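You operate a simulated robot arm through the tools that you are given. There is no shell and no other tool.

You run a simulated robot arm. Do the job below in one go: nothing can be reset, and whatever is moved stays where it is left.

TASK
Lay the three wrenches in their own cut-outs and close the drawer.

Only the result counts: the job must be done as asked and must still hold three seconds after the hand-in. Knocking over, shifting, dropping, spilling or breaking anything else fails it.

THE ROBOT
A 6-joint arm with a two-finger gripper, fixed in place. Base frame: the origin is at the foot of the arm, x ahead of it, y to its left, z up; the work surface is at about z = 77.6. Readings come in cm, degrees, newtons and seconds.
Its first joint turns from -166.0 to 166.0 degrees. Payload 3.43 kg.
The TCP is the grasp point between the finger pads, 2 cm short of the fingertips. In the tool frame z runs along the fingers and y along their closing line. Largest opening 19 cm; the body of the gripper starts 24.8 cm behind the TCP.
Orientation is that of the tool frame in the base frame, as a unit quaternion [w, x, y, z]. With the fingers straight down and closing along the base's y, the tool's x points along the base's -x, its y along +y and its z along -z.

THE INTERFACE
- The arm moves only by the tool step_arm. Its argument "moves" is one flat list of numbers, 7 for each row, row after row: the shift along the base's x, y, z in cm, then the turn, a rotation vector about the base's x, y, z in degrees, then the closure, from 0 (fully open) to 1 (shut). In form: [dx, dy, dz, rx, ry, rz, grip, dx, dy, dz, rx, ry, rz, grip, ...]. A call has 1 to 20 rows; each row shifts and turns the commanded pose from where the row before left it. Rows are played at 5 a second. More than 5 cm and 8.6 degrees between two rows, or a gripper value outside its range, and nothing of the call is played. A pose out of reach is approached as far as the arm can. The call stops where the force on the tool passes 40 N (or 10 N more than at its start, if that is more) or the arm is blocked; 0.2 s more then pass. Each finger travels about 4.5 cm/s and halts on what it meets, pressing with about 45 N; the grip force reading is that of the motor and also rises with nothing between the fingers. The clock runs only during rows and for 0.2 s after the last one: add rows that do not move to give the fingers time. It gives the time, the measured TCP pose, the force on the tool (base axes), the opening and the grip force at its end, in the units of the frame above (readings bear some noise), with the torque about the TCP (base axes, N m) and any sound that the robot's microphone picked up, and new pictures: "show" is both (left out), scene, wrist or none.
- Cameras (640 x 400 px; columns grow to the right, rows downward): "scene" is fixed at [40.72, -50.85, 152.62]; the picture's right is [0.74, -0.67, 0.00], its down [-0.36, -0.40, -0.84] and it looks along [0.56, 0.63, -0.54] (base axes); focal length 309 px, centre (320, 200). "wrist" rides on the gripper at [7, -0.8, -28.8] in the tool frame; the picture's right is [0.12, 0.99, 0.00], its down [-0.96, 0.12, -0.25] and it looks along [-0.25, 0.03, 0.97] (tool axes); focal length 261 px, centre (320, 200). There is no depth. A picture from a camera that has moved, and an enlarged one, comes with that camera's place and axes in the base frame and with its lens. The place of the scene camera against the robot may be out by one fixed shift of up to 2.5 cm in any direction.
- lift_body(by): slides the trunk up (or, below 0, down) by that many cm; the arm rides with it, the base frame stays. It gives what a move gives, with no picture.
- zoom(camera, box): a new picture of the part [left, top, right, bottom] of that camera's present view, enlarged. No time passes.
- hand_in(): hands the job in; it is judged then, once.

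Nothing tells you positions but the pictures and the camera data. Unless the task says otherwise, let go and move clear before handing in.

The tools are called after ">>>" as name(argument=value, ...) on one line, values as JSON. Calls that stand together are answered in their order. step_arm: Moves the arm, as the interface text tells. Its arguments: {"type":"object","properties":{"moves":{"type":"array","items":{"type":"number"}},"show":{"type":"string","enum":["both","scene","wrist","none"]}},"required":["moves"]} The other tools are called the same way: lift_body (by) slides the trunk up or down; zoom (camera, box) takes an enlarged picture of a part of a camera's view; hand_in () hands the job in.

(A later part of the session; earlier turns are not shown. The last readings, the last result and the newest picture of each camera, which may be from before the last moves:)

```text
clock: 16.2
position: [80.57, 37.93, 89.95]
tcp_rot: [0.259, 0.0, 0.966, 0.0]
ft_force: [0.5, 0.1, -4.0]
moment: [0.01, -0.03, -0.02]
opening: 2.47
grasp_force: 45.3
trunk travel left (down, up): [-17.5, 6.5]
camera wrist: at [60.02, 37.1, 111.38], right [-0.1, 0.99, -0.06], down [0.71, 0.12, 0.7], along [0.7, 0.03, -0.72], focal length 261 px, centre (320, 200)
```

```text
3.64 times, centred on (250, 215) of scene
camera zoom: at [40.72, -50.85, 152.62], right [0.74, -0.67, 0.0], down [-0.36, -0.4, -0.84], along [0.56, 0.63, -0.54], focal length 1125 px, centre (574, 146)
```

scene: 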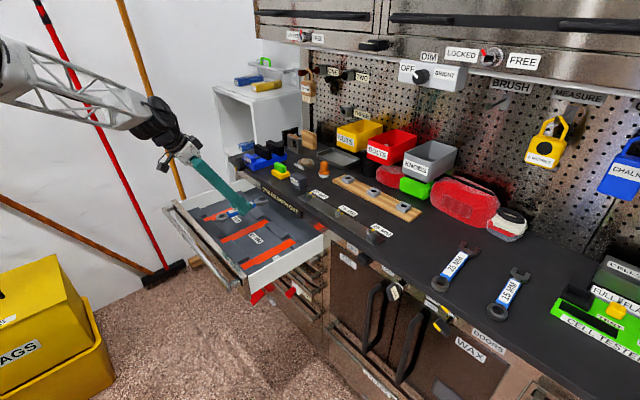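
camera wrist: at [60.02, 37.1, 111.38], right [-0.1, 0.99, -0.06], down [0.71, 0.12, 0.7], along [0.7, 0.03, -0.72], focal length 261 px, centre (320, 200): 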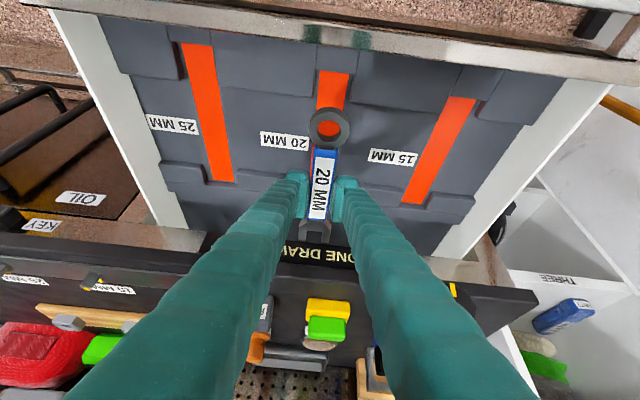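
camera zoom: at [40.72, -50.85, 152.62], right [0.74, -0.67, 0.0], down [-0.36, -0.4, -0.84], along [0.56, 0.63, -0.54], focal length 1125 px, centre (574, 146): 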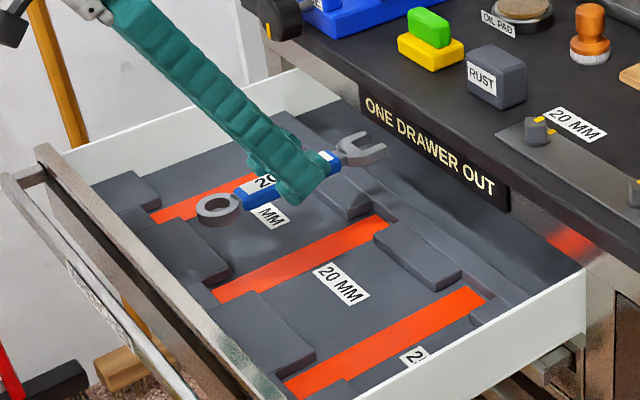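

The ring lines up within 1 mm of the gap; the slot's near wall is at x ≈ 70.65 and its far wall at about 90.9. I'll nudge x slightly and lower to just above the blocks.

>>> step_arm(moves=[-0.15, 0.05, -2.5, 0, 0, 0, 1, 0, 0, -2.5, 0, 0, 0, 1, 0, 0, -1.5, 0, 0, 0, 1, 0, 0, 0, 0, 0, 0, 1])

>>> zoom(camera="wrist", box=[260, 60, 380, 160])

>>> zoom(camera="wrist", box=[270, 180, 370, 245])

>>> zoom(camera="scene", box=[190, 180, 290, 260])

```text
clock: 17.2
position: [80.41, 38.02, 83.46]
tcp_rot: [0.259, 0.0, 0.966, 0.0]
ft_force: [0.5, 0.1, -2.5]
moment: [0.01, -0.02, 0.02]
opening: 2.46
grasp_force: 45.3
trunk travel left (down, up): [-17.5, 6.5]
camera wrist: at [59.86, 37.14, 104.85], right [-0.1, 0.99, -0.06], down [0.71, 0.12, 0.7], along [0.7, 0.03, -0.72], focal length 261 px, centre (320, 200)
```

scene: 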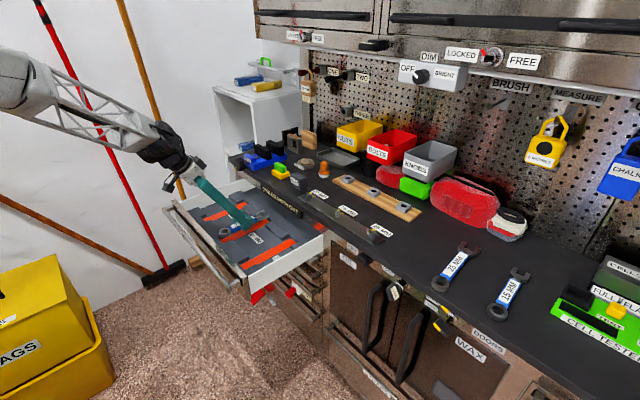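
wrist: 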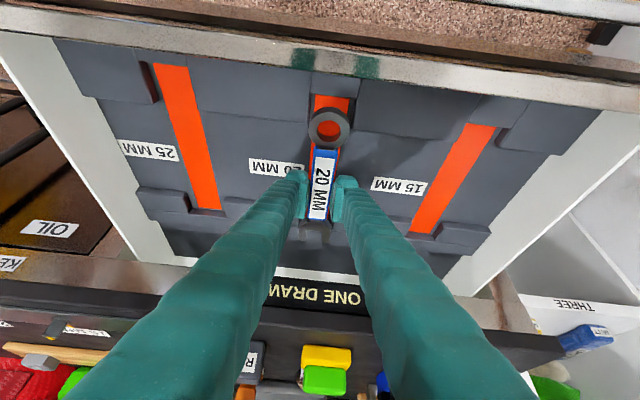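

```text
4.00 times, centred on (320, 110) of wrist
camera zoom: at [59.86, 37.14, 104.85], right [-0.1, 0.99, -0.06], down [0.71, 0.12, 0.7], along [0.7, 0.03, -0.72], focal length 1043 px, centre (320, 560)
```

zoom: 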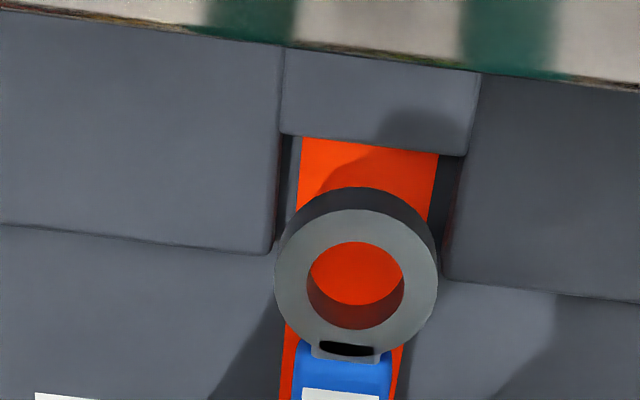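

```text
6.15 times, centred on (320, 212) of wrist
camera zoom: at [59.86, 37.14, 104.85], right [-0.1, 0.99, -0.06], down [0.71, 0.12, 0.7], along [0.7, 0.03, -0.72], focal length 1604 px, centre (320, 123)
```

zoom: 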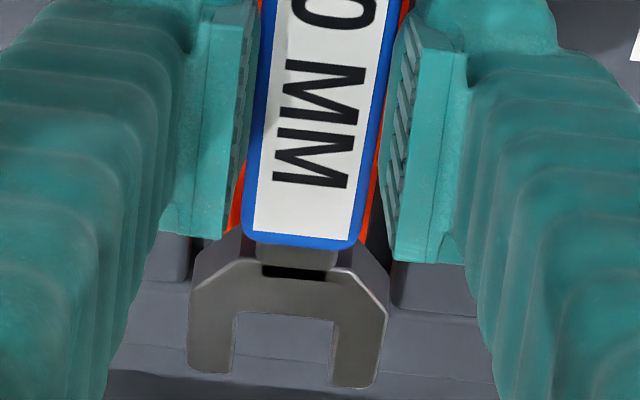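

```text
5.00 times, centred on (240, 220) of scene
camera zoom: at [40.72, -50.85, 152.62], right [0.74, -0.67, 0.0], down [-0.36, -0.4, -0.84], along [0.56, 0.63, -0.54], focal length 1547 px, centre (720, 100)
```

zoom: 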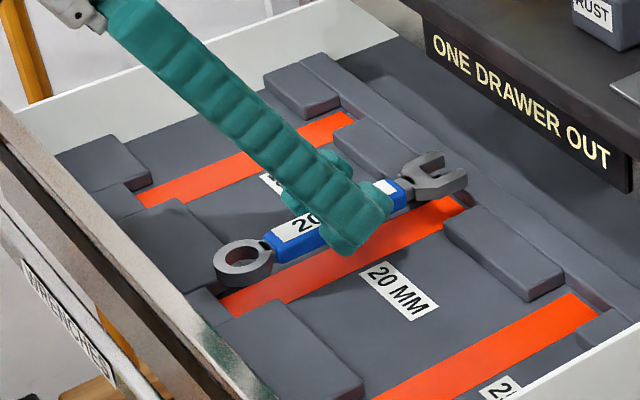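

Everything is lined up well. I'll take a tighter look at the jaw end against the slot's back wall before the final descent.

>>> zoom(camera="wrist", box=[285, 205, 345, 245])

>>> zoom(camera="wrist", box=[130, 170, 240, 240])

>>> zoom(camera="scene", box=[245, 200, 305, 240])

>>> zoom(camera="scene", box=[205, 210, 265, 255])

```text
10.00 times, centred on (315, 225) of wrist
camera zoom: at [59.86, 37.14, 104.85], right [-0.1, 0.99, -0.06], down [0.71, 0.12, 0.7], along [0.7, 0.03, -0.72], focal length 2606 px, centre (370, -50)
```

zoom: 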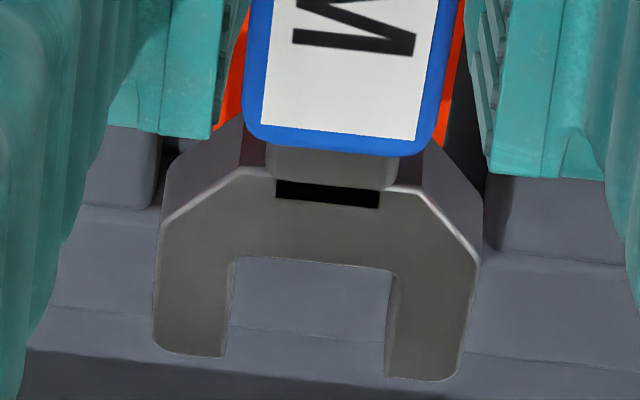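

```text
5.71 times, centred on (185, 205) of wrist
camera zoom: at [59.86, 37.14, 104.85], right [-0.1, 0.99, -0.06], down [0.71, 0.12, 0.7], along [0.7, 0.03, -0.72], focal length 1489 px, centre (1091, 171)
```

zoom: 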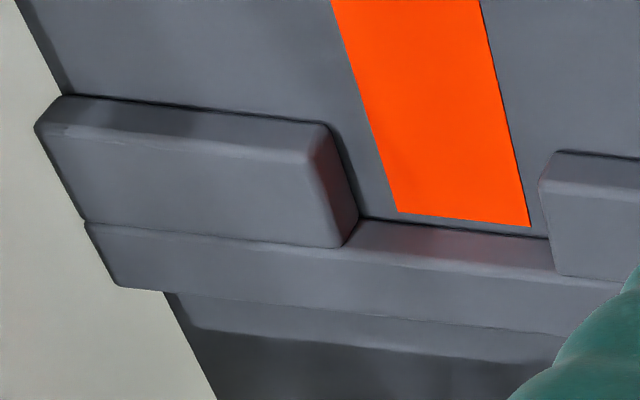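

```text
10.00 times, centred on (275, 220) of scene
camera zoom: at [40.72, -50.85, 152.62], right [0.74, -0.67, 0.0], down [-0.36, -0.4, -0.84], along [0.56, 0.63, -0.54], focal length 3094 px, centre (770, 0)
```

zoom: 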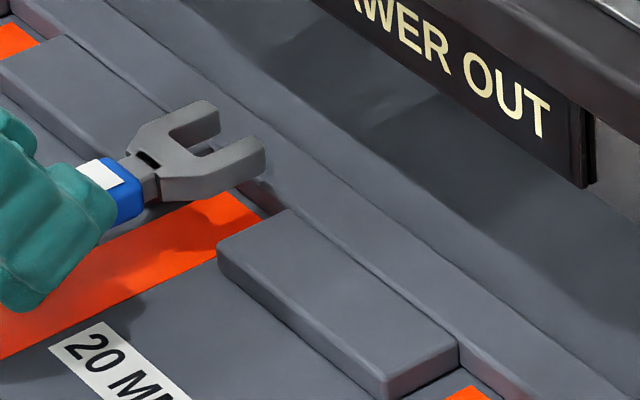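

```text
8.89 times, centred on (235, 232) of scene
camera zoom: at [40.72, -50.85, 152.62], right [0.74, -0.67, 0.0], down [-0.36, -0.4, -0.84], along [0.56, 0.63, -0.54], focal length 2750 px, centre (1076, -89)
```

zoom: 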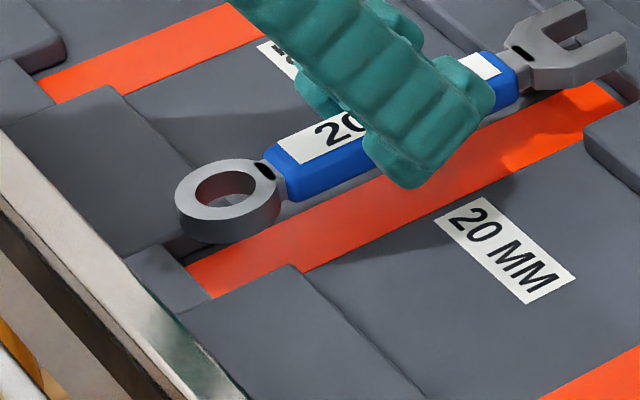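

The slot walls are at about x = 70.66 and 91.25, so the wrench should shift slightly back (about 0.2 cm). I'll do that and come down to just above the block tops, watching for contact.

>>> step_arm(moves=[-0.2, 0, -0.5, 0, 0, 0, 1, 0, 0, -0.4, 0, 0, 0, 1, 0, 0, 0, 0, 0, 0, 1])

>>> zoom(camera="wrist", box=[280, 90, 370, 150])

>>> zoom(camera="wrist", box=[285, 205, 345, 245])

>>> zoom(camera="scene", box=[205, 200, 295, 255])

```text
clock: 18.0
position: [80.16, 37.97, 82.51]
tcp_rot: [0.259, 0.0, 0.966, 0.0]
ft_force: [-0.6, -0.6, -2.7]
moment: [0.02, -0.01, -0.02]
opening: 2.49
grasp_force: 45.1
trunk travel left (down, up): [-17.5, 6.5]
camera wrist: at [59.62, 37.13, 104.0], right [-0.1, 0.99, -0.06], down [0.71, 0.12, 0.7], along [0.7, 0.03, -0.72], focal length 261 px, centre (320, 200)
```

scene: 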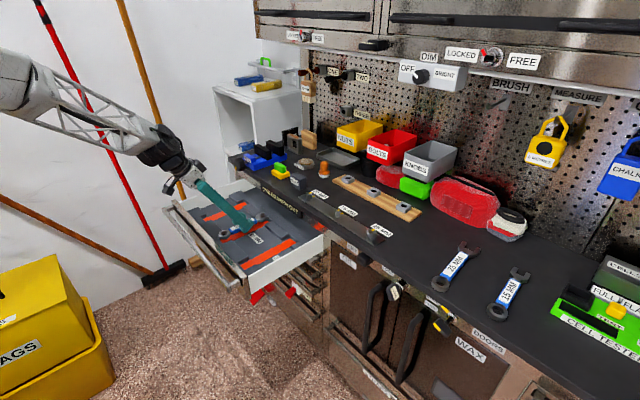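
wrist: 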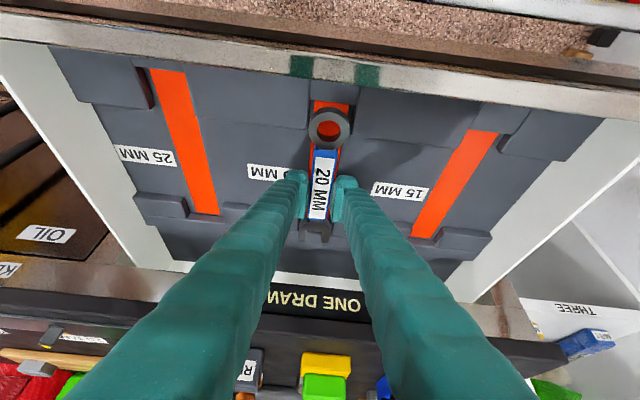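

```text
6.67 times, centred on (325, 120) of wrist
camera zoom: at [59.62, 37.13, 104.0], right [-0.1, 0.99, -0.06], down [0.71, 0.12, 0.7], along [0.7, 0.03, -0.72], focal length 1738 px, centre (287, 733)
```

zoom: 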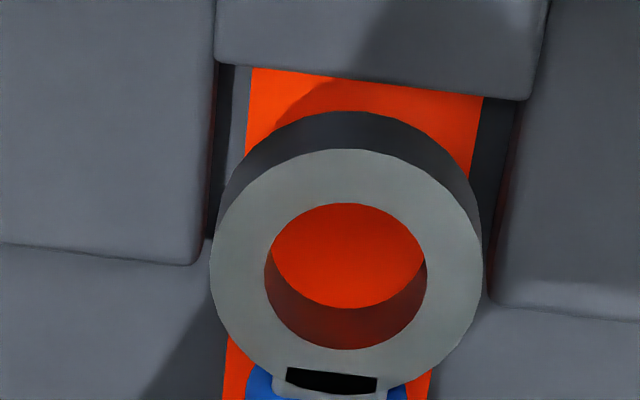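

```text
10.00 times, centred on (315, 225) of wrist
camera zoom: at [59.62, 37.13, 104.0], right [-0.1, 0.99, -0.06], down [0.71, 0.12, 0.7], along [0.7, 0.03, -0.72], focal length 2606 px, centre (370, -50)
```

zoom: 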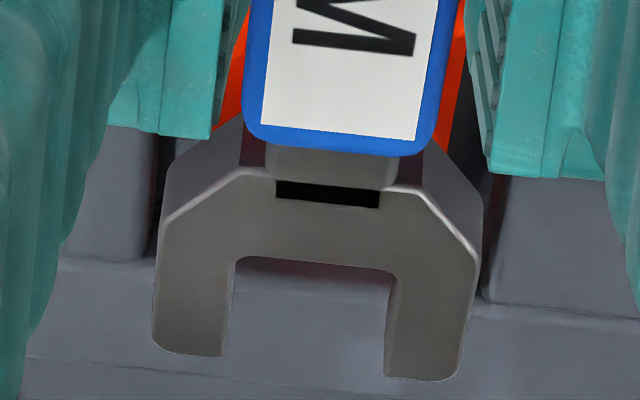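

```text
7.11 times, centred on (250, 228) of scene
camera zoom: at [40.72, -50.85, 152.62], right [0.74, -0.67, 0.0], down [-0.36, -0.4, -0.84], along [0.56, 0.63, -0.54], focal length 2200 px, centre (818, 4)
```

zoom: 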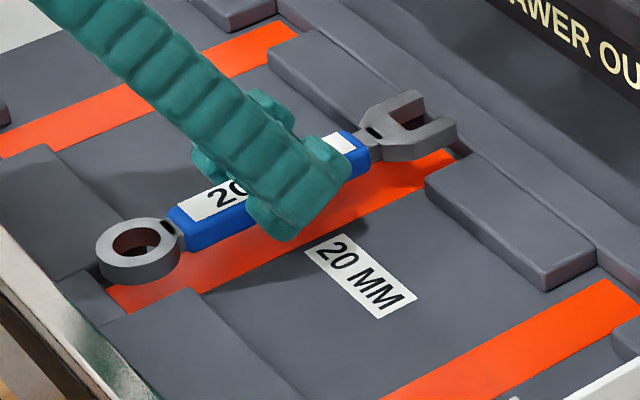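

Clearances look right all round; I'll make a small correction (x −0.12, y +0.07, yaw +0.3°) and lower in small steps watching force and moment.

>>> step_arm(moves=[-0.12, 0.07, 0, 0, 0, 0.3, 1, 0, 0, -0.3, 0, 0, 0, 1, 0, 0, -0.2, 0, 0, 0, 1, 0, 0, -0.2, 0, 0, 0, 1, 0, 0, 0, 0, 0, 0, 1], show="none")

>>> zoom(camera="wrist", box=[280, 90, 370, 150])

>>> zoom(camera="wrist", box=[285, 205, 345, 245])

```text
clock: 19.2
position: [79.98, 38.08, 81.84]
tcp_rot: [0.259, -0.003, 0.966, 0.001]
ft_force: [-0.2, -0.5, -2.5]
moment: [-0.01, 0.03, 0.01]
opening: 2.47
grasp_force: 44.6
trunk travel left (down, up): [-17.5, 6.5]
```

```text
6.67 times, centred on (325, 120) of wrist
camera zoom: at [59.53, 37.1, 103.32], right [-0.11, 0.99, -0.06], down [0.71, 0.12, 0.7], along [0.7, 0.03, -0.72], focal length 1738 px, centre (287, 733)
```

zoom: 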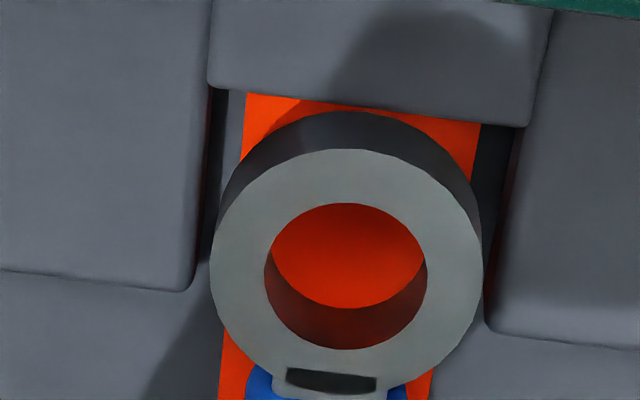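

```text
10.00 times, centred on (315, 225) of wrist
camera zoom: at [59.53, 37.1, 103.32], right [-0.11, 0.99, -0.06], down [0.71, 0.12, 0.7], along [0.7, 0.03, -0.72], focal length 2606 px, centre (370, -50)
```

zoom: 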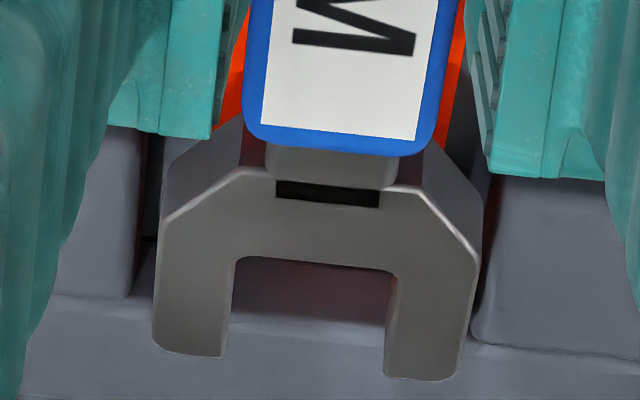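

No contact and both ends are now inside the walls. I'll keep lowering in small steps toward the floor.

>>> step_arm(moves=[-0.04, -0.04, -0.2, 0, 0, 0, 1, 0, 0, -0.2, 0, 0, 0, 1, 0, 0, -0.15, 0, 0, 0, 1, 0, 0, 0, 0, 0, 0, 1], show="none")

```text
clock: 20.2
position: [80.07, 38.0, 81.4]
tcp_rot: [0.259, -0.002, 0.966, 0.001]
ft_force: [2.1, 1.8, 14.0]
moment: [0.04, 1.31, -0.12]
opening: 2.47
grasp_force: 45.6
trunk travel left (down, up): [-17.5, 6.5]
```

I have contact of about 16 N with the moment pointing to the ring end. I'll look to see whether that is the floor or an edge.

>>> zoom(camera="wrist", box=[280, 90, 370, 150])

>>> zoom(camera="wrist", box=[285, 205, 345, 245])

>>> zoom(camera="scene", box=[210, 215, 250, 250])

>>> zoom(camera="scene", box=[240, 200, 290, 240])

```text
6.67 times, centred on (325, 120) of wrist
camera zoom: at [59.48, 37.06, 102.8], right [-0.11, 0.99, -0.06], down [0.71, 0.12, 0.7], along [0.7, 0.03, -0.72], focal length 1738 px, centre (287, 733)
```

zoom: 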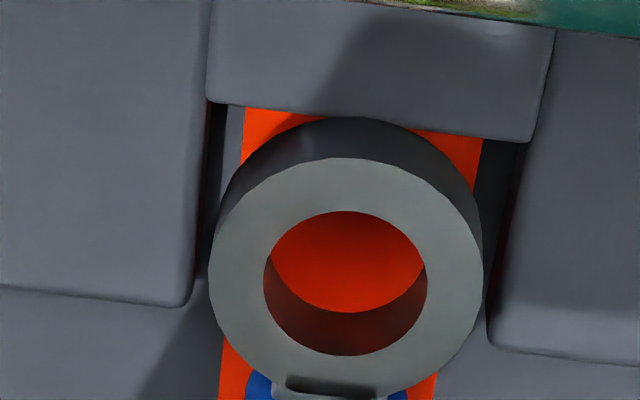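

```text
10.00 times, centred on (315, 225) of wrist
camera zoom: at [59.48, 37.06, 102.8], right [-0.11, 0.99, -0.06], down [0.71, 0.12, 0.7], along [0.7, 0.03, -0.72], focal length 2606 px, centre (370, -50)
```

zoom: 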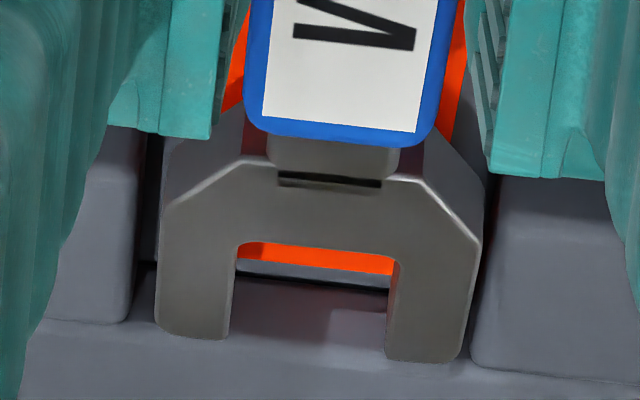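

```text
11.43 times, centred on (230, 232) of scene
camera zoom: at [40.72, -50.85, 152.62], right [0.74, -0.67, 0.0], down [-0.36, -0.4, -0.84], along [0.56, 0.63, -0.54], focal length 3535 px, centre (1349, -171)
```

zoom: 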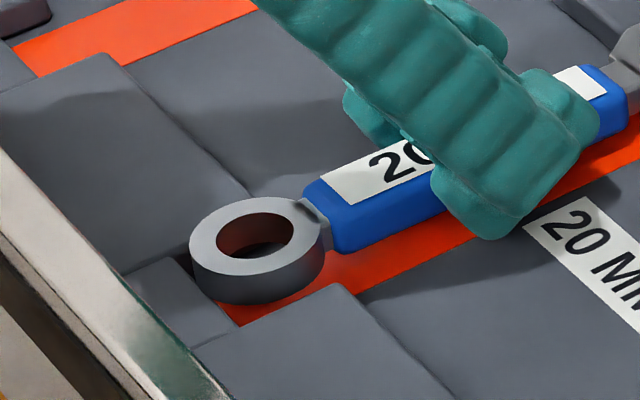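

```text
10.00 times, centred on (265, 220) of scene
camera zoom: at [40.72, -50.85, 152.62], right [0.74, -0.67, 0.0], down [-0.36, -0.4, -0.84], along [0.56, 0.63, -0.54], focal length 3094 px, centre (870, 0)
```

zoom: 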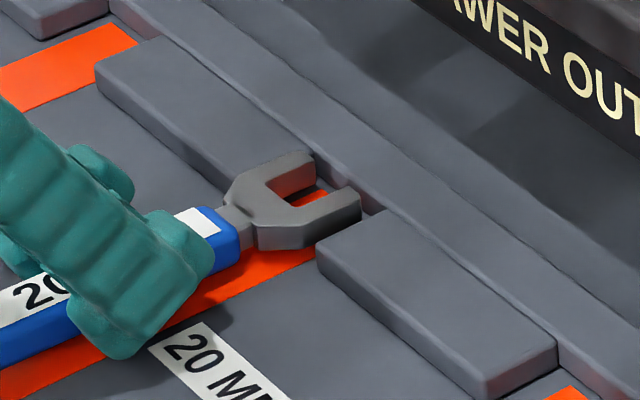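

The ring caught about 1 mm on the slot's front end block and the wrench pitched about 1.7° (jaws down). I'll rise slightly so the ring clears, then ease +x to find the back wall with the jaws.

>>> step_arm(moves=[0, 0, 0.35, 0, 0, 0, 1, 0.1, 0, 0, 0, 0, 0, 1, 0.1, 0, 0, 0, 0, 0, 1, 0, 0, 0, 0, 0, 0, 1], show="none")

>>> zoom(camera="wrist", box=[280, 90, 370, 150])

>>> zoom(camera="wrist", box=[285, 205, 345, 245])

>>> zoom(camera="scene", box=[210, 215, 250, 250])

>>> zoom(camera="scene", box=[240, 200, 290, 240])

```text
clock: 21.2
position: [80.15, 38.05, 81.66]
tcp_rot: [0.259, -0.003, 0.966, 0.001]
ft_force: [-0.2, 0.7, -1.7]
moment: [0.01, -0.03, -0.02]
opening: 2.47
grasp_force: 44.6
trunk travel left (down, up): [-17.5, 6.5]
```

```text
6.67 times, centred on (325, 120) of wrist
camera zoom: at [59.68, 37.04, 103.08], right [-0.11, 0.99, -0.06], down [0.71, 0.12, 0.69], along [0.7, 0.03, -0.72], focal length 1738 px, centre (287, 733)
```

zoom: 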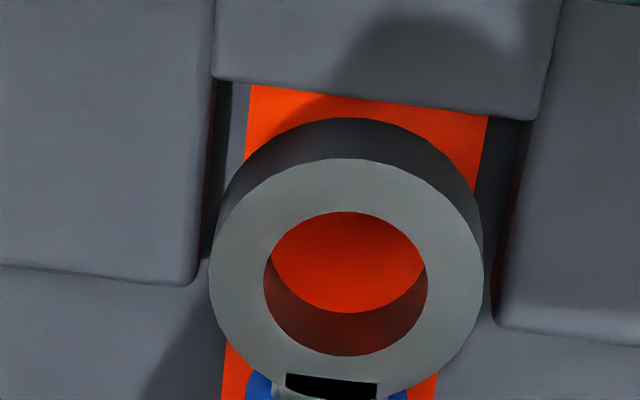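

```text
10.00 times, centred on (315, 225) of wrist
camera zoom: at [59.68, 37.04, 103.08], right [-0.11, 0.99, -0.06], down [0.71, 0.12, 0.69], along [0.7, 0.03, -0.72], focal length 2606 px, centre (370, -50)
```

zoom: 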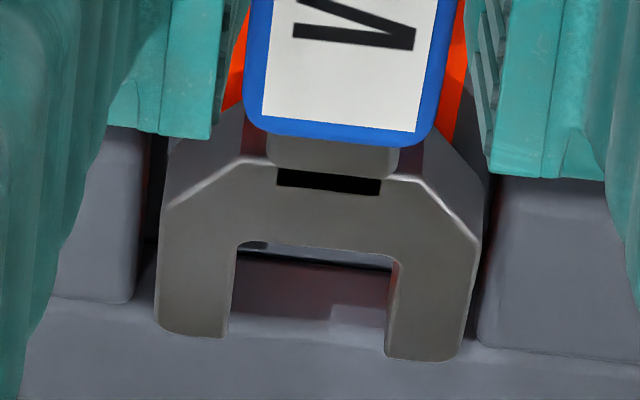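

```text
11.43 times, centred on (230, 232) of scene
camera zoom: at [40.72, -50.85, 152.62], right [0.74, -0.67, 0.0], down [-0.36, -0.4, -0.84], along [0.56, 0.63, -0.54], focal length 3535 px, centre (1349, -171)
```

zoom: 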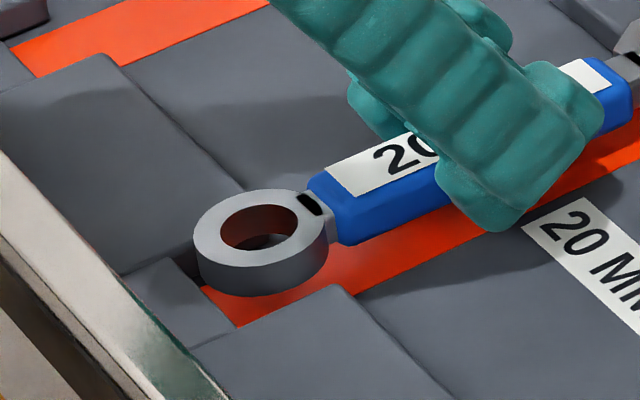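

```text
10.00 times, centred on (265, 220) of scene
camera zoom: at [40.72, -50.85, 152.62], right [0.74, -0.67, 0.0], down [-0.36, -0.4, -0.84], along [0.56, 0.63, -0.54], focal length 3094 px, centre (870, 0)
```

zoom: 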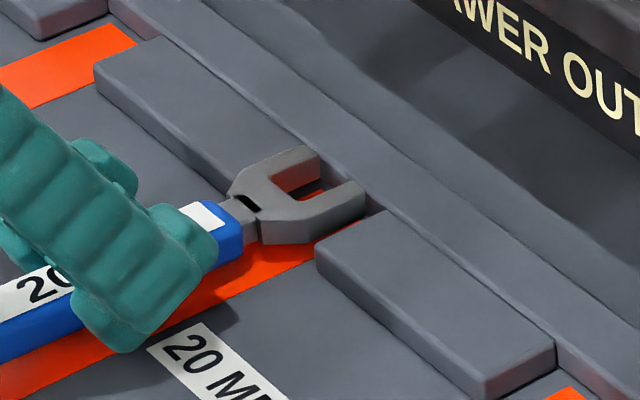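

The ring is clear now. I'll ease +x in 1 mm steps to locate the back wall by force.

>>> step_arm(moves=[0.1, 0, 0, 0, 0, 0, 1, 0, 0, 0, 0, 0, 0, 1], show="none")

>>> step_arm(moves=[0.1, 0, 0, 0, 0, 0, 1, 0, 0, 0, 0, 0, 0, 1], show="none")

```text
clock: 21.8
position: [80.25, 37.93, 81.62]
tcp_rot: [0.258, -0.003, 0.966, 0.002]
ft_force: [0.0, 0.7, -2.8]
moment: [-0.01, 0.02, -0.03]
opening: 2.45
grasp_force: 44.5
trunk travel left (down, up): [-17.5, 6.5]
```

```text
clock: 22.4
position: [80.31, 37.99, 81.67]
tcp_rot: [0.26, -0.002, 0.966, 0.0]
ft_force: [0.5, 0.2, -1.1]
moment: [0.01, -0.02, -0.03]
opening: 2.52
grasp_force: 45.7
trunk travel left (down, up): [-17.5, 6.5]
```

>>> step_arm(moves=[0.1, 0, 0, 0, 0, 0, 1, 0, 0, 0, 0, 0, 0, 1], show="none")

>>> step_arm(moves=[0.1, 0, 0, 0, 0, 0, 1, 0, 0, 0, 0, 0, 0, 1], show="none")

>>> zoom(camera="wrist", box=[280, 90, 370, 150])

>>> zoom(camera="wrist", box=[285, 205, 345, 245])

>>> zoom(camera="scene", box=[240, 200, 290, 240])

```text
clock: 23.0
position: [80.47, 37.98, 81.66]
tcp_rot: [0.259, -0.002, 0.966, 0.0]
ft_force: [0.3, 0.1, -3.1]
moment: [0.05, 0.0, 0.01]
opening: 2.47
grasp_force: 44.5
trunk travel left (down, up): [-17.5, 6.5]
```

```text
clock: 23.6
position: [80.64, 37.93, 81.63]
tcp_rot: [0.258, -0.003, 0.966, 0.001]
ft_force: [0.4, 0.5, -2.2]
moment: [-0.01, -0.01, 0.02]
opening: 2.5
grasp_force: 44.7
trunk travel left (down, up): [-17.5, 6.5]
```

```text
6.67 times, centred on (325, 120) of wrist
camera zoom: at [60.08, 37.04, 103.09], right [-0.11, 0.99, -0.06], down [0.71, 0.12, 0.7], along [0.7, 0.03, -0.72], focal length 1738 px, centre (287, 733)
```

zoom: 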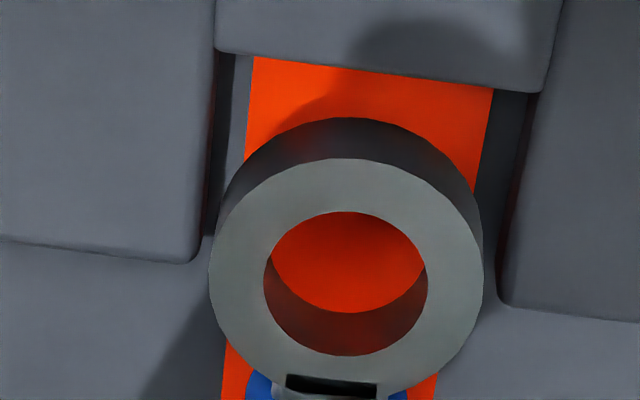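

```text
10.00 times, centred on (315, 225) of wrist
camera zoom: at [60.08, 37.04, 103.09], right [-0.11, 0.99, -0.06], down [0.71, 0.12, 0.7], along [0.7, 0.03, -0.72], focal length 2606 px, centre (370, -50)
```

zoom: 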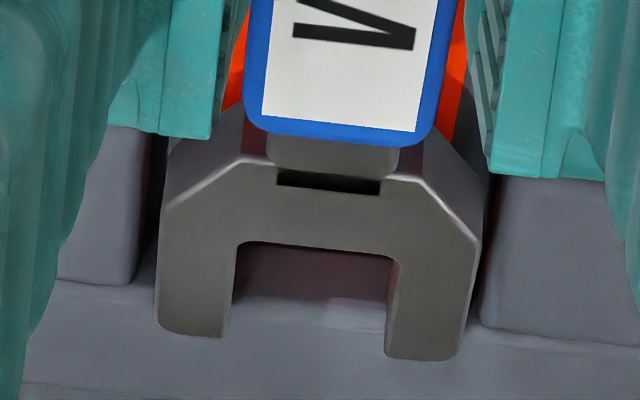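

```text
10.00 times, centred on (265, 220) of scene
camera zoom: at [40.72, -50.85, 152.62], right [0.74, -0.67, 0.0], down [-0.36, -0.4, -0.84], along [0.56, 0.63, -0.54], focal length 3094 px, centre (870, 0)
```

zoom: 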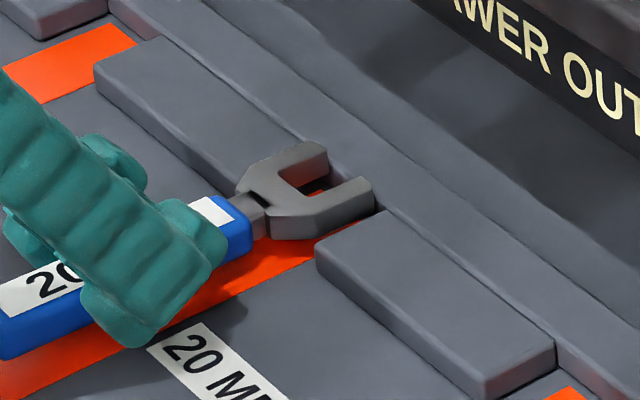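

No wall contact across about 0.6 cm, so the lengthwise clearance is roughly ±0.25 cm around x ≈ 80.33. I'll centre there and lower again in small steps.

>>> step_arm(moves=[-0.25, 0.03, 0, 0, 0, 0, 1, 0, 0, -0.2, 0, 0, 0, 1, 0, 0, -0.15, 0, 0, 0, 1, 0, 0, 0, 0, 0, 0, 1], show="none")

>>> zoom(camera="wrist", box=[280, 90, 370, 150])

>>> zoom(camera="wrist", box=[285, 205, 345, 245])

>>> zoom(camera="scene", box=[205, 200, 295, 255])

```text
clock: 24.6
position: [80.33, 37.95, 81.4]
tcp_rot: [0.259, -0.003, 0.966, 0.001]
ft_force: [0.6, 0.0, -2.5]
moment: [-0.02, -0.01, -0.01]
opening: 2.46
grasp_force: 45.3
trunk travel left (down, up): [-17.5, 6.5]
```

```text
6.67 times, centred on (325, 120) of wrist
camera zoom: at [59.84, 37.09, 102.74], right [-0.11, 0.99, -0.06], down [0.71, 0.12, 0.7], along [0.7, 0.03, -0.72], focal length 1738 px, centre (287, 733)
```

zoom: 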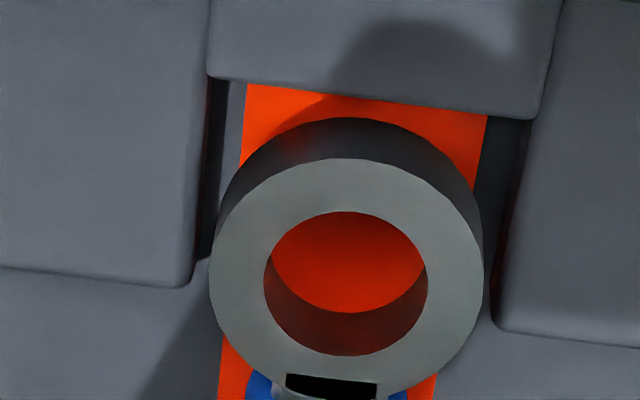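

```text
10.00 times, centred on (315, 225) of wrist
camera zoom: at [59.84, 37.09, 102.74], right [-0.11, 0.99, -0.06], down [0.71, 0.12, 0.7], along [0.7, 0.03, -0.72], focal length 2606 px, centre (370, -50)
```

zoom: 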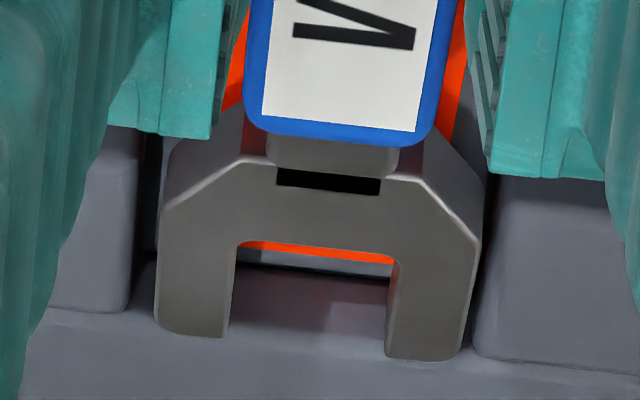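

```text
7.11 times, centred on (250, 228) of scene
camera zoom: at [40.72, -50.85, 152.62], right [0.74, -0.67, 0.0], down [-0.36, -0.4, -0.84], along [0.56, 0.63, -0.54], focal length 2200 px, centre (818, 4)
```

zoom: 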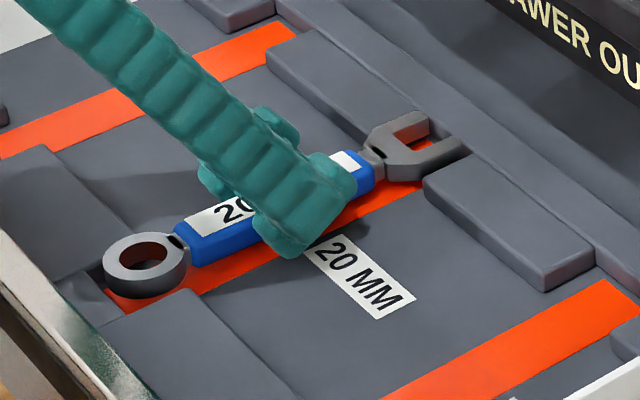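

Clear on all sides with about 3 mm at each end. I'll continue down.

>>> step_arm(moves=[0, 0, -0.15, 0, 0, 0, 1, 0, 0, -0.15, 0, 0, 0, 1, 0, 0, 0, 0, 0, 0, 1], show="none")

>>> step_arm(moves=[0, 0, -0.15, 0, 0, 0, 1, 0, 0, 0, 0, 0, 0, 1], show="none")

```text
clock: 25.4
position: [80.35, 38.04, 81.07]
tcp_rot: [0.258, -0.003, 0.966, 0.001]
ft_force: [-0.2, -0.4, -2.5]
moment: [-0.03, 0.0, 0.01]
opening: 2.48
grasp_force: 44.5
trunk travel left (down, up): [-17.5, 6.5]
```

```text
clock: 26.0
position: [80.34, 38.13, 80.85]
tcp_rot: [0.259, -0.003, 0.966, 0.001]
ft_force: [-0.3, -0.3, -2.4]
moment: [0.0, -0.03, -0.01]
opening: 2.5
grasp_force: 45.1
trunk travel left (down, up): [-17.5, 6.5]
```

>>> step_arm(moves=[0, 0, -0.12, 0, 0, 0, 1, 0, 0, 0, 0, 0, 0, 1], show="none")

>>> zoom(camera="wrist", box=[280, 90, 370, 150])

>>> zoom(camera="scene", box=[205, 200, 295, 255])

```text
clock: 26.6
position: [80.39, 38.04, 80.69]
tcp_rot: [0.259, -0.003, 0.966, 0.0]
ft_force: [-1.4, 0.3, -2.2]
moment: [-0.02, -0.02, 0.01]
opening: 2.45
grasp_force: 44.9
trunk travel left (down, up): [-17.5, 6.5]
```

```text
6.67 times, centred on (325, 120) of wrist
camera zoom: at [59.85, 37.08, 102.2], right [-0.11, 0.99, -0.06], down [0.71, 0.12, 0.7], along [0.7, 0.03, -0.72], focal length 1738 px, centre (287, 733)
```

zoom: 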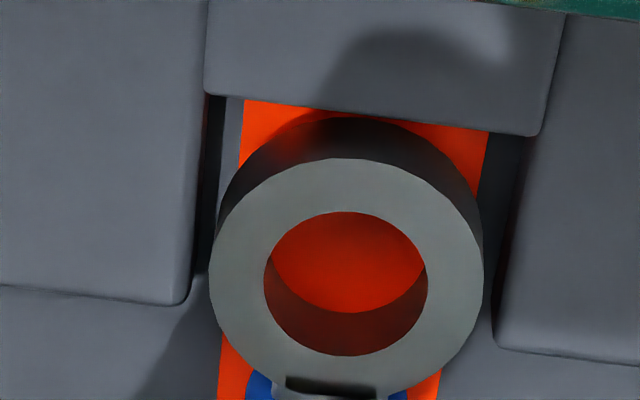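

```text
7.11 times, centred on (250, 228) of scene
camera zoom: at [40.72, -50.85, 152.62], right [0.74, -0.67, 0.0], down [-0.36, -0.4, -0.84], along [0.56, 0.63, -0.54], focal length 2200 px, centre (818, 4)
```

zoom: 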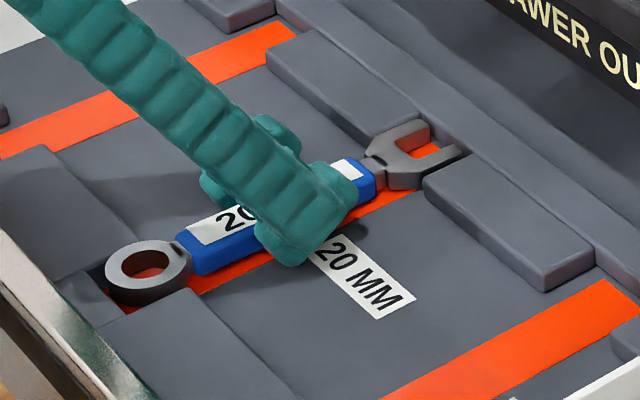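

>>> step_arm(moves=[0, 0, -0.1, 0, 0, 0, 1, 0, 0, 0, 0, 0, 0, 1], show="none")

>>> step_arm(moves=[0, 0, -0.1, 0, 0, 0, 1, 0, 0, 0, 0, 0, 0, 1], show="none")

```text
clock: 27.2
position: [80.34, 38.03, 80.76]
tcp_rot: [0.259, -0.002, 0.966, 0.0]
ft_force: [0.0, -2.5, 5.4]
moment: [-0.03, -0.45, -0.05]
opening: 2.48
grasp_force: 44.4
trunk travel left (down, up): [-17.5, 6.5]
```

```text
clock: 27.8
position: [80.35, 38.18, 80.65]
tcp_rot: [0.26, -0.002, 0.966, 0.001]
ft_force: [0.5, -1.7, 16.3]
moment: [-0.04, -1.06, -0.05]
opening: 2.48
grasp_force: 45.5
trunk travel left (down, up): [-17.5, 6.5]
```

The jaw end is resting on the floor and the ring is inside its gap. I'll ease off slightly, open the fingers, and let the ring settle.

>>> step_arm(moves=[0, 0, 0.1, 0, 0, 0, 0.95, 0, 0, 0, 0, 0, 0, 0.85, 0, 0, 0, 0, 0, 0, 0.75, 0, 0, 0, 0, 0, 0, 0.7, 0, 0, 0, 0, 0, 0, 0.7])

>>> zoom(camera="wrist", box=[260, 90, 380, 250])

>>> zoom(camera="scene", box=[205, 200, 295, 255])

```text
clock: 29.0
position: [80.37, 38.02, 80.71]
tcp_rot: [0.259, -0.003, 0.966, 0.0]
ft_force: [-0.8, -0.4, -0.4]
moment: [0.01, 0.01, -0.02]
opening: 5.73
grasp_force: 0.0
trunk travel left (down, up): [-17.5, 6.5]
camera wrist: at [59.84, 37.08, 102.1], right [-0.11, 0.99, -0.06], down [0.71, 0.12, 0.7], along [0.7, 0.03, -0.72], focal length 261 px, centre (320, 200)
```

scene: 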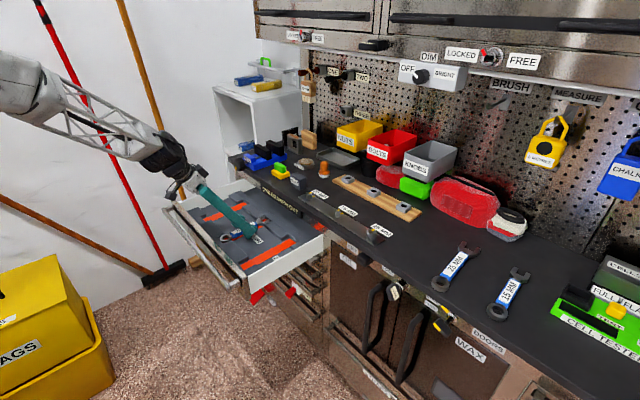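
wrist: 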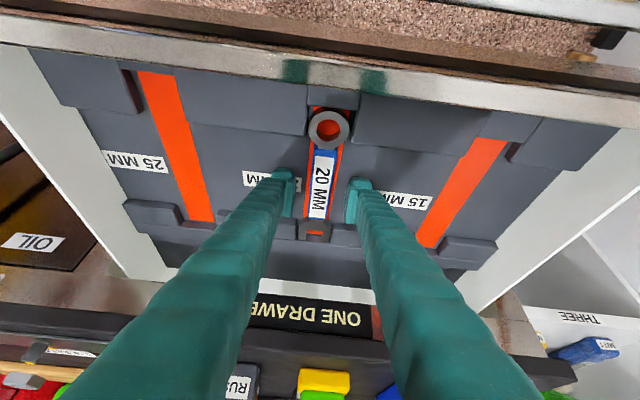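

```text
2.50 times, centred on (320, 170) of wrist
camera zoom: at [59.84, 37.08, 102.1], right [-0.11, 0.99, -0.06], down [0.71, 0.12, 0.7], along [0.7, 0.03, -0.72], focal length 652 px, centre (320, 275)
```

zoom: 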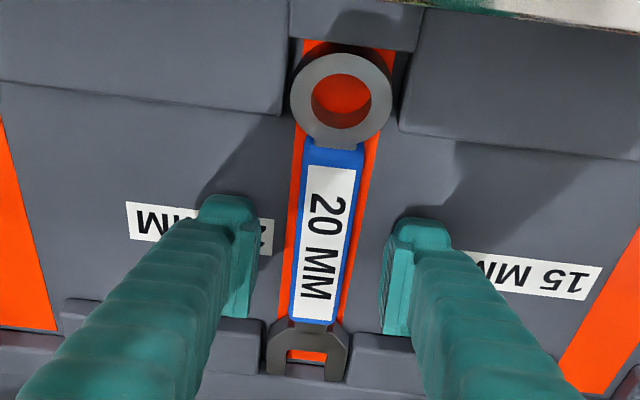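

```text
7.11 times, centred on (250, 228) of scene
camera zoom: at [40.72, -50.85, 152.62], right [0.74, -0.67, 0.0], down [-0.36, -0.4, -0.84], along [0.56, 0.63, -0.54], focal length 2200 px, centre (818, 4)
```

zoom: 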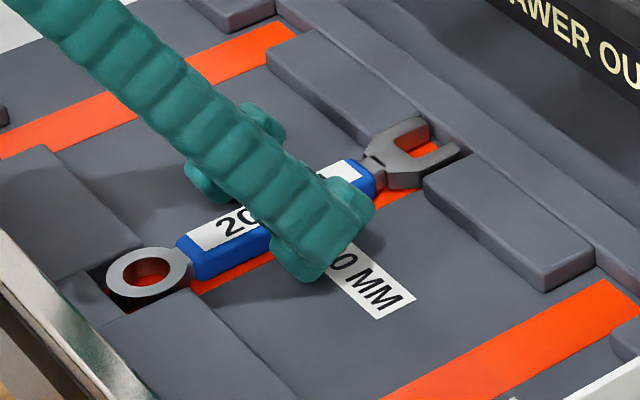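

The 20 MM wrench is seated flush in its cut-out. I'll rise straight up and go back for the 25 MM wrench.

>>> step_arm(moves=[0, 0, 1, 0, 0, 0, 0.7, 0, 0, 4, 0, 0, 0, 0.65, 0, 0, 5, 0, 0, 0, 0.6, 0, 0, 5, 0, 0, 0, 0.58, 0, 0, 5, 0, 0, 0, 0.58, 0, 0, 5, 0, 0, 0, 0.58, 0, -4.5, 1, 0, 0, 0, 0.58, 0, -4.5, 0, 0, 0, 0, 0.58, 0, -4.5, 0, 0, 0, 0, 0.58, 0, -4.5, 0, 0, 0, 0, 0.58, 0, -4.5, 0, 0, 0, 0, 0.58, 0, -4.5, 0, 0, 0, 0, 0.58, 0, -4.5, 0, 0, 0, 0, 0.58])

>>> zoom(camera="scene", box=[205, 190, 325, 265])

>>> zoom(camera="wrist", box=[220, 0, 520, 190])

```text
clock: 31.8
position: [80.4, 6.55, 106.73]
tcp_rot: [0.259, -0.003, 0.966, 0.001]
ft_force: [0.6, 1.2, -0.1]
moment: [-0.08, 0.03, 0.0]
opening: 7.96
grasp_force: 0.1
trunk travel left (down, up): [-17.5, 6.5]
camera wrist: at [59.87, 5.61, 128.19], right [-0.11, 0.99, -0.06], down [0.71, 0.12, 0.69], along [0.7, 0.03, -0.72], focal length 261 px, centre (320, 200)
```

scene: 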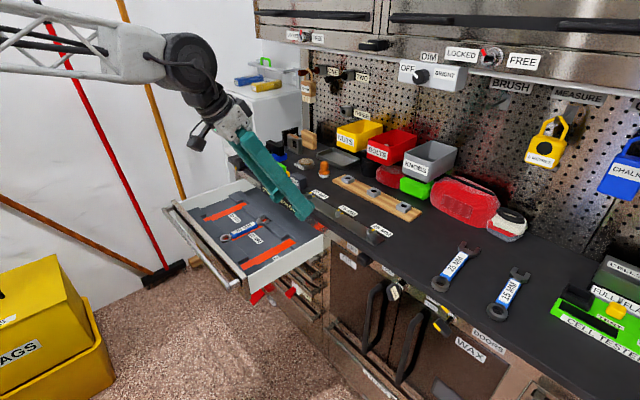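
wrist: 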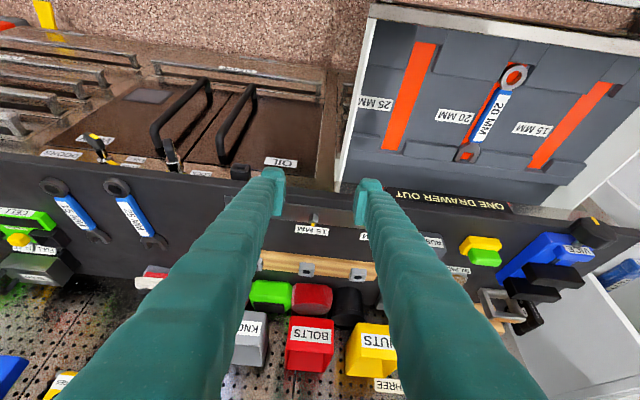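

```text
5.33 times, centred on (265, 228) of scene
camera zoom: at [40.72, -50.85, 152.62], right [0.74, -0.67, 0.0], down [-0.36, -0.4, -0.84], along [0.56, 0.63, -0.54], focal length 1650 px, centre (613, 53)
```

zoom: 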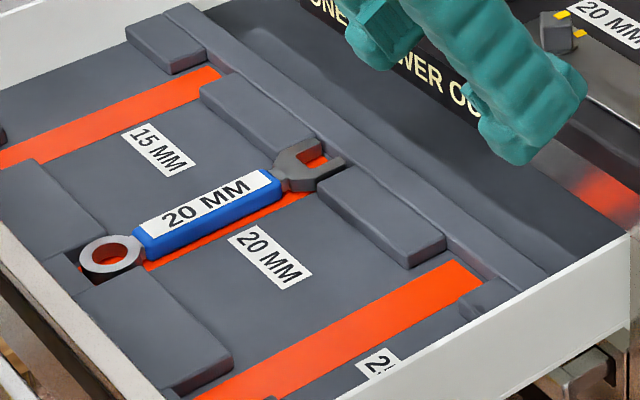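

```text
2.11 times, centred on (370, 95) of wrist
camera zoom: at [59.87, 5.61, 128.19], right [-0.11, 0.99, -0.06], down [0.71, 0.12, 0.69], along [0.7, 0.03, -0.72], focal length 549 px, centre (215, 421)
```

zoom: 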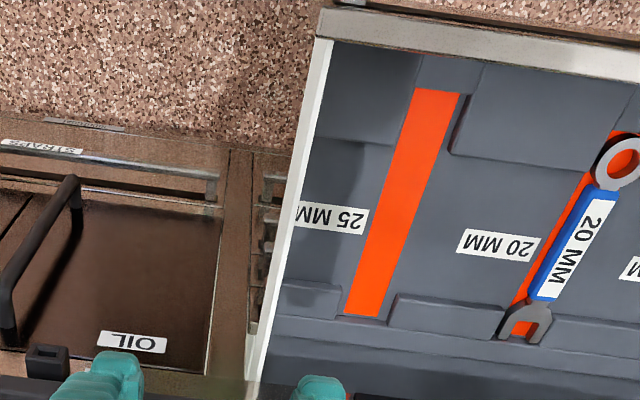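

The 20 MM wrench sits properly. Next I'll hover over the 25 MM wrench with a matching yaw.

>>> step_arm(moves=[0, -4.5, 0, 0, 0, 0, 0.58, 0, -4.5, 0, 0, 0, 0, 0.58, 0, -4.5, 0, 0, 0, 0, 0.58, 0, -4.5, 0, 0, 0, 0, 0.58, 0, -4.5, 0, 0, 0, 1.4, 0.58, 0, -4.5, 0, 0, 0, 1.5, 0.58, 0, -4.5, 0, 0, 0, 1.5, 0.58, 2, -4, 0, 0, 0, 0, 0.58, 4.6, -0.9, 0, 0, 0, 0, 0.58, 4.6, 0, 0, 0, 0, 0, 0.58, 4.6, 0, 0, 0, 0, 0, 0.58, 4.6, 0, 0, 0, 0, 0, 0.58, 3.7, 0, 0, 0, 0, 0, 0.58, 0, 0, -3, 0, 0, 0, 0.58, 0, 0, -3, 0, 0, 0, 0.58, 0, 0, 0, 0, 0, 0, 0.58])

>>> zoom(camera="wrist", box=[240, 60, 400, 220])

```text
clock: 35.2
position: [104.37, -30.03, 100.63]
tcp_rot: [0.259, -0.04, 0.965, 0.011]
ft_force: [0.2, -0.3, 0.1]
moment: [0.01, 0.01, -0.01]
opening: 7.99
grasp_force: 0.1
trunk travel left (down, up): [-17.5, 6.5]
camera wrist: at [84.05, -32.5, 122.16], right [-0.18, 0.98, -0.06], down [0.7, 0.17, 0.7], along [0.69, 0.09, -0.72], focal length 261 px, centre (320, 200)
```

scene: 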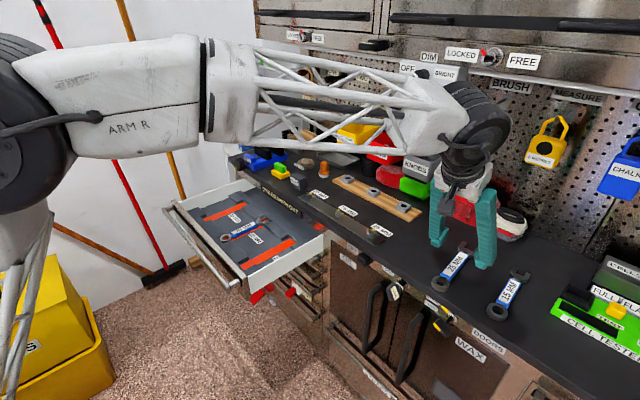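
wrist: 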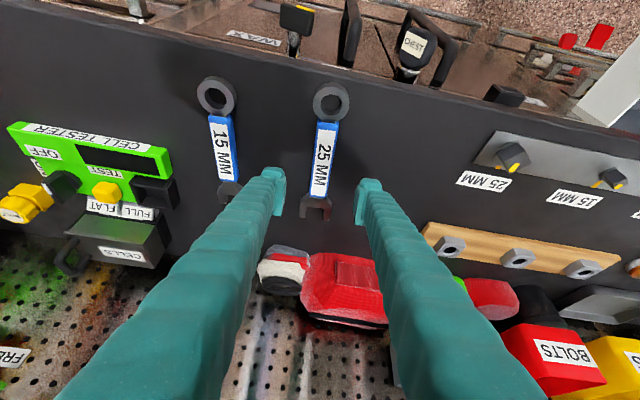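

```text
2.50 times, centred on (320, 140) of wrist
camera zoom: at [84.05, -32.5, 122.16], right [-0.18, 0.98, -0.06], down [0.7, 0.17, 0.7], along [0.69, 0.09, -0.72], focal length 652 px, centre (320, 350)
```

zoom: 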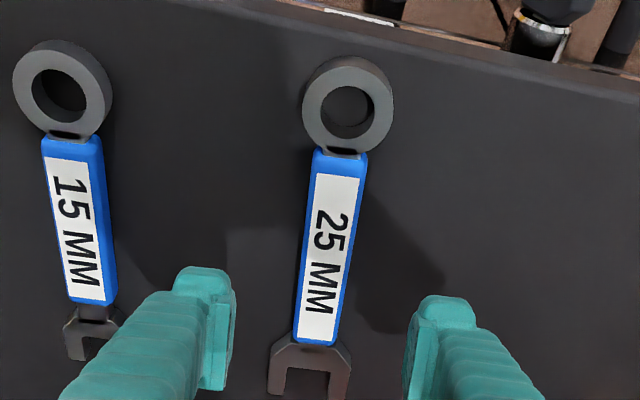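

The 25 MM wrench is centred and aligned with the hand. I'll descend and grip it.

>>> step_arm(moves=[0, 0, -2, 0, 0, 0, 0.58, 0, 0, -1.8, 0, 0, 0, 0.58, 0, 0, -0.5, 0, 0, 0, 0.58, 0, 0, -0.25, 0, 0, 0, 0.58, 0, 0, 0, 0, 0, 0, 0.58], show="wrist")

>>> zoom(camera="wrist", box=[240, 80, 400, 240])

>>> zoom(camera="scene", box=[410, 210, 510, 290])

```text
clock: 36.4
position: [104.37, -29.83, 96.08]
tcp_rot: [0.259, -0.04, 0.965, 0.01]
ft_force: [-0.5, 0.4, 0.3]
moment: [-0.01, -0.02, 0.02]
opening: 7.99
grasp_force: 0.1
trunk travel left (down, up): [-17.5, 6.5]
camera wrist: at [84.06, -32.39, 117.53], right [-0.18, 0.98, -0.06], down [0.7, 0.17, 0.7], along [0.69, 0.09, -0.72], focal length 261 px, centre (320, 200)
```

wrist: 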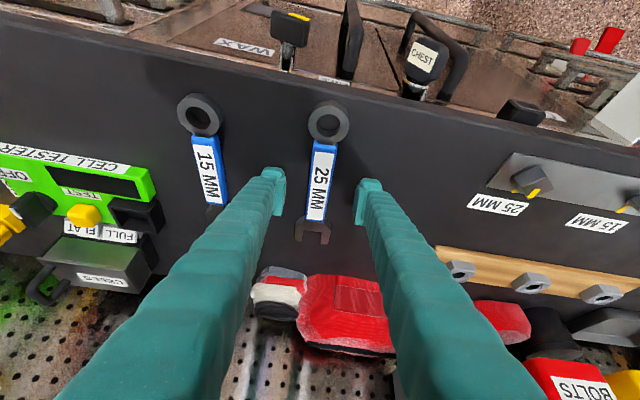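

```text
2.50 times, centred on (320, 160) of wrist
camera zoom: at [84.06, -32.39, 117.53], right [-0.18, 0.98, -0.06], down [0.7, 0.17, 0.7], along [0.69, 0.09, -0.72], focal length 652 px, centre (320, 300)
```

zoom: 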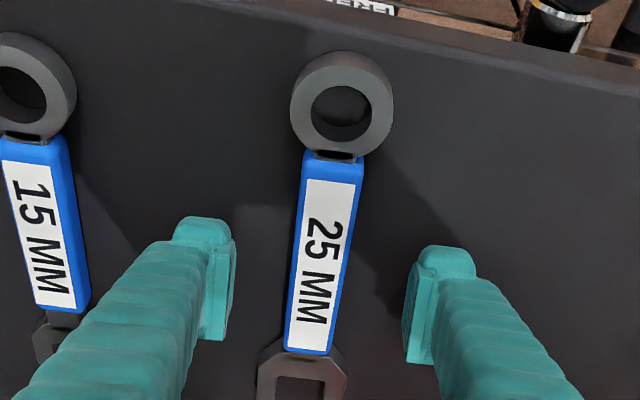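

```text
5.00 times, centred on (460, 250) of scene
camera zoom: at [40.72, -50.85, 152.62], right [0.74, -0.67, 0.0], down [-0.36, -0.4, -0.84], along [0.56, 0.63, -0.54], focal length 1547 px, centre (-380, -50)
```

zoom: 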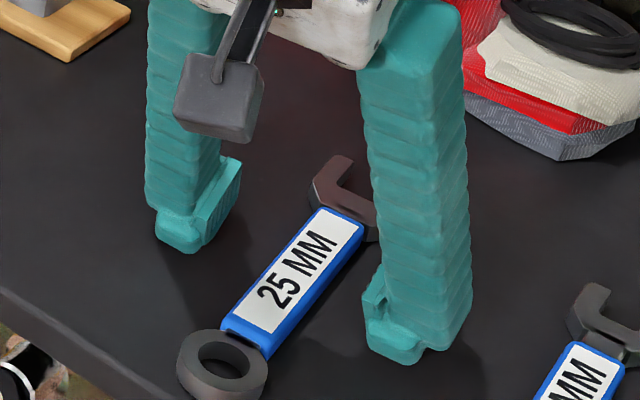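

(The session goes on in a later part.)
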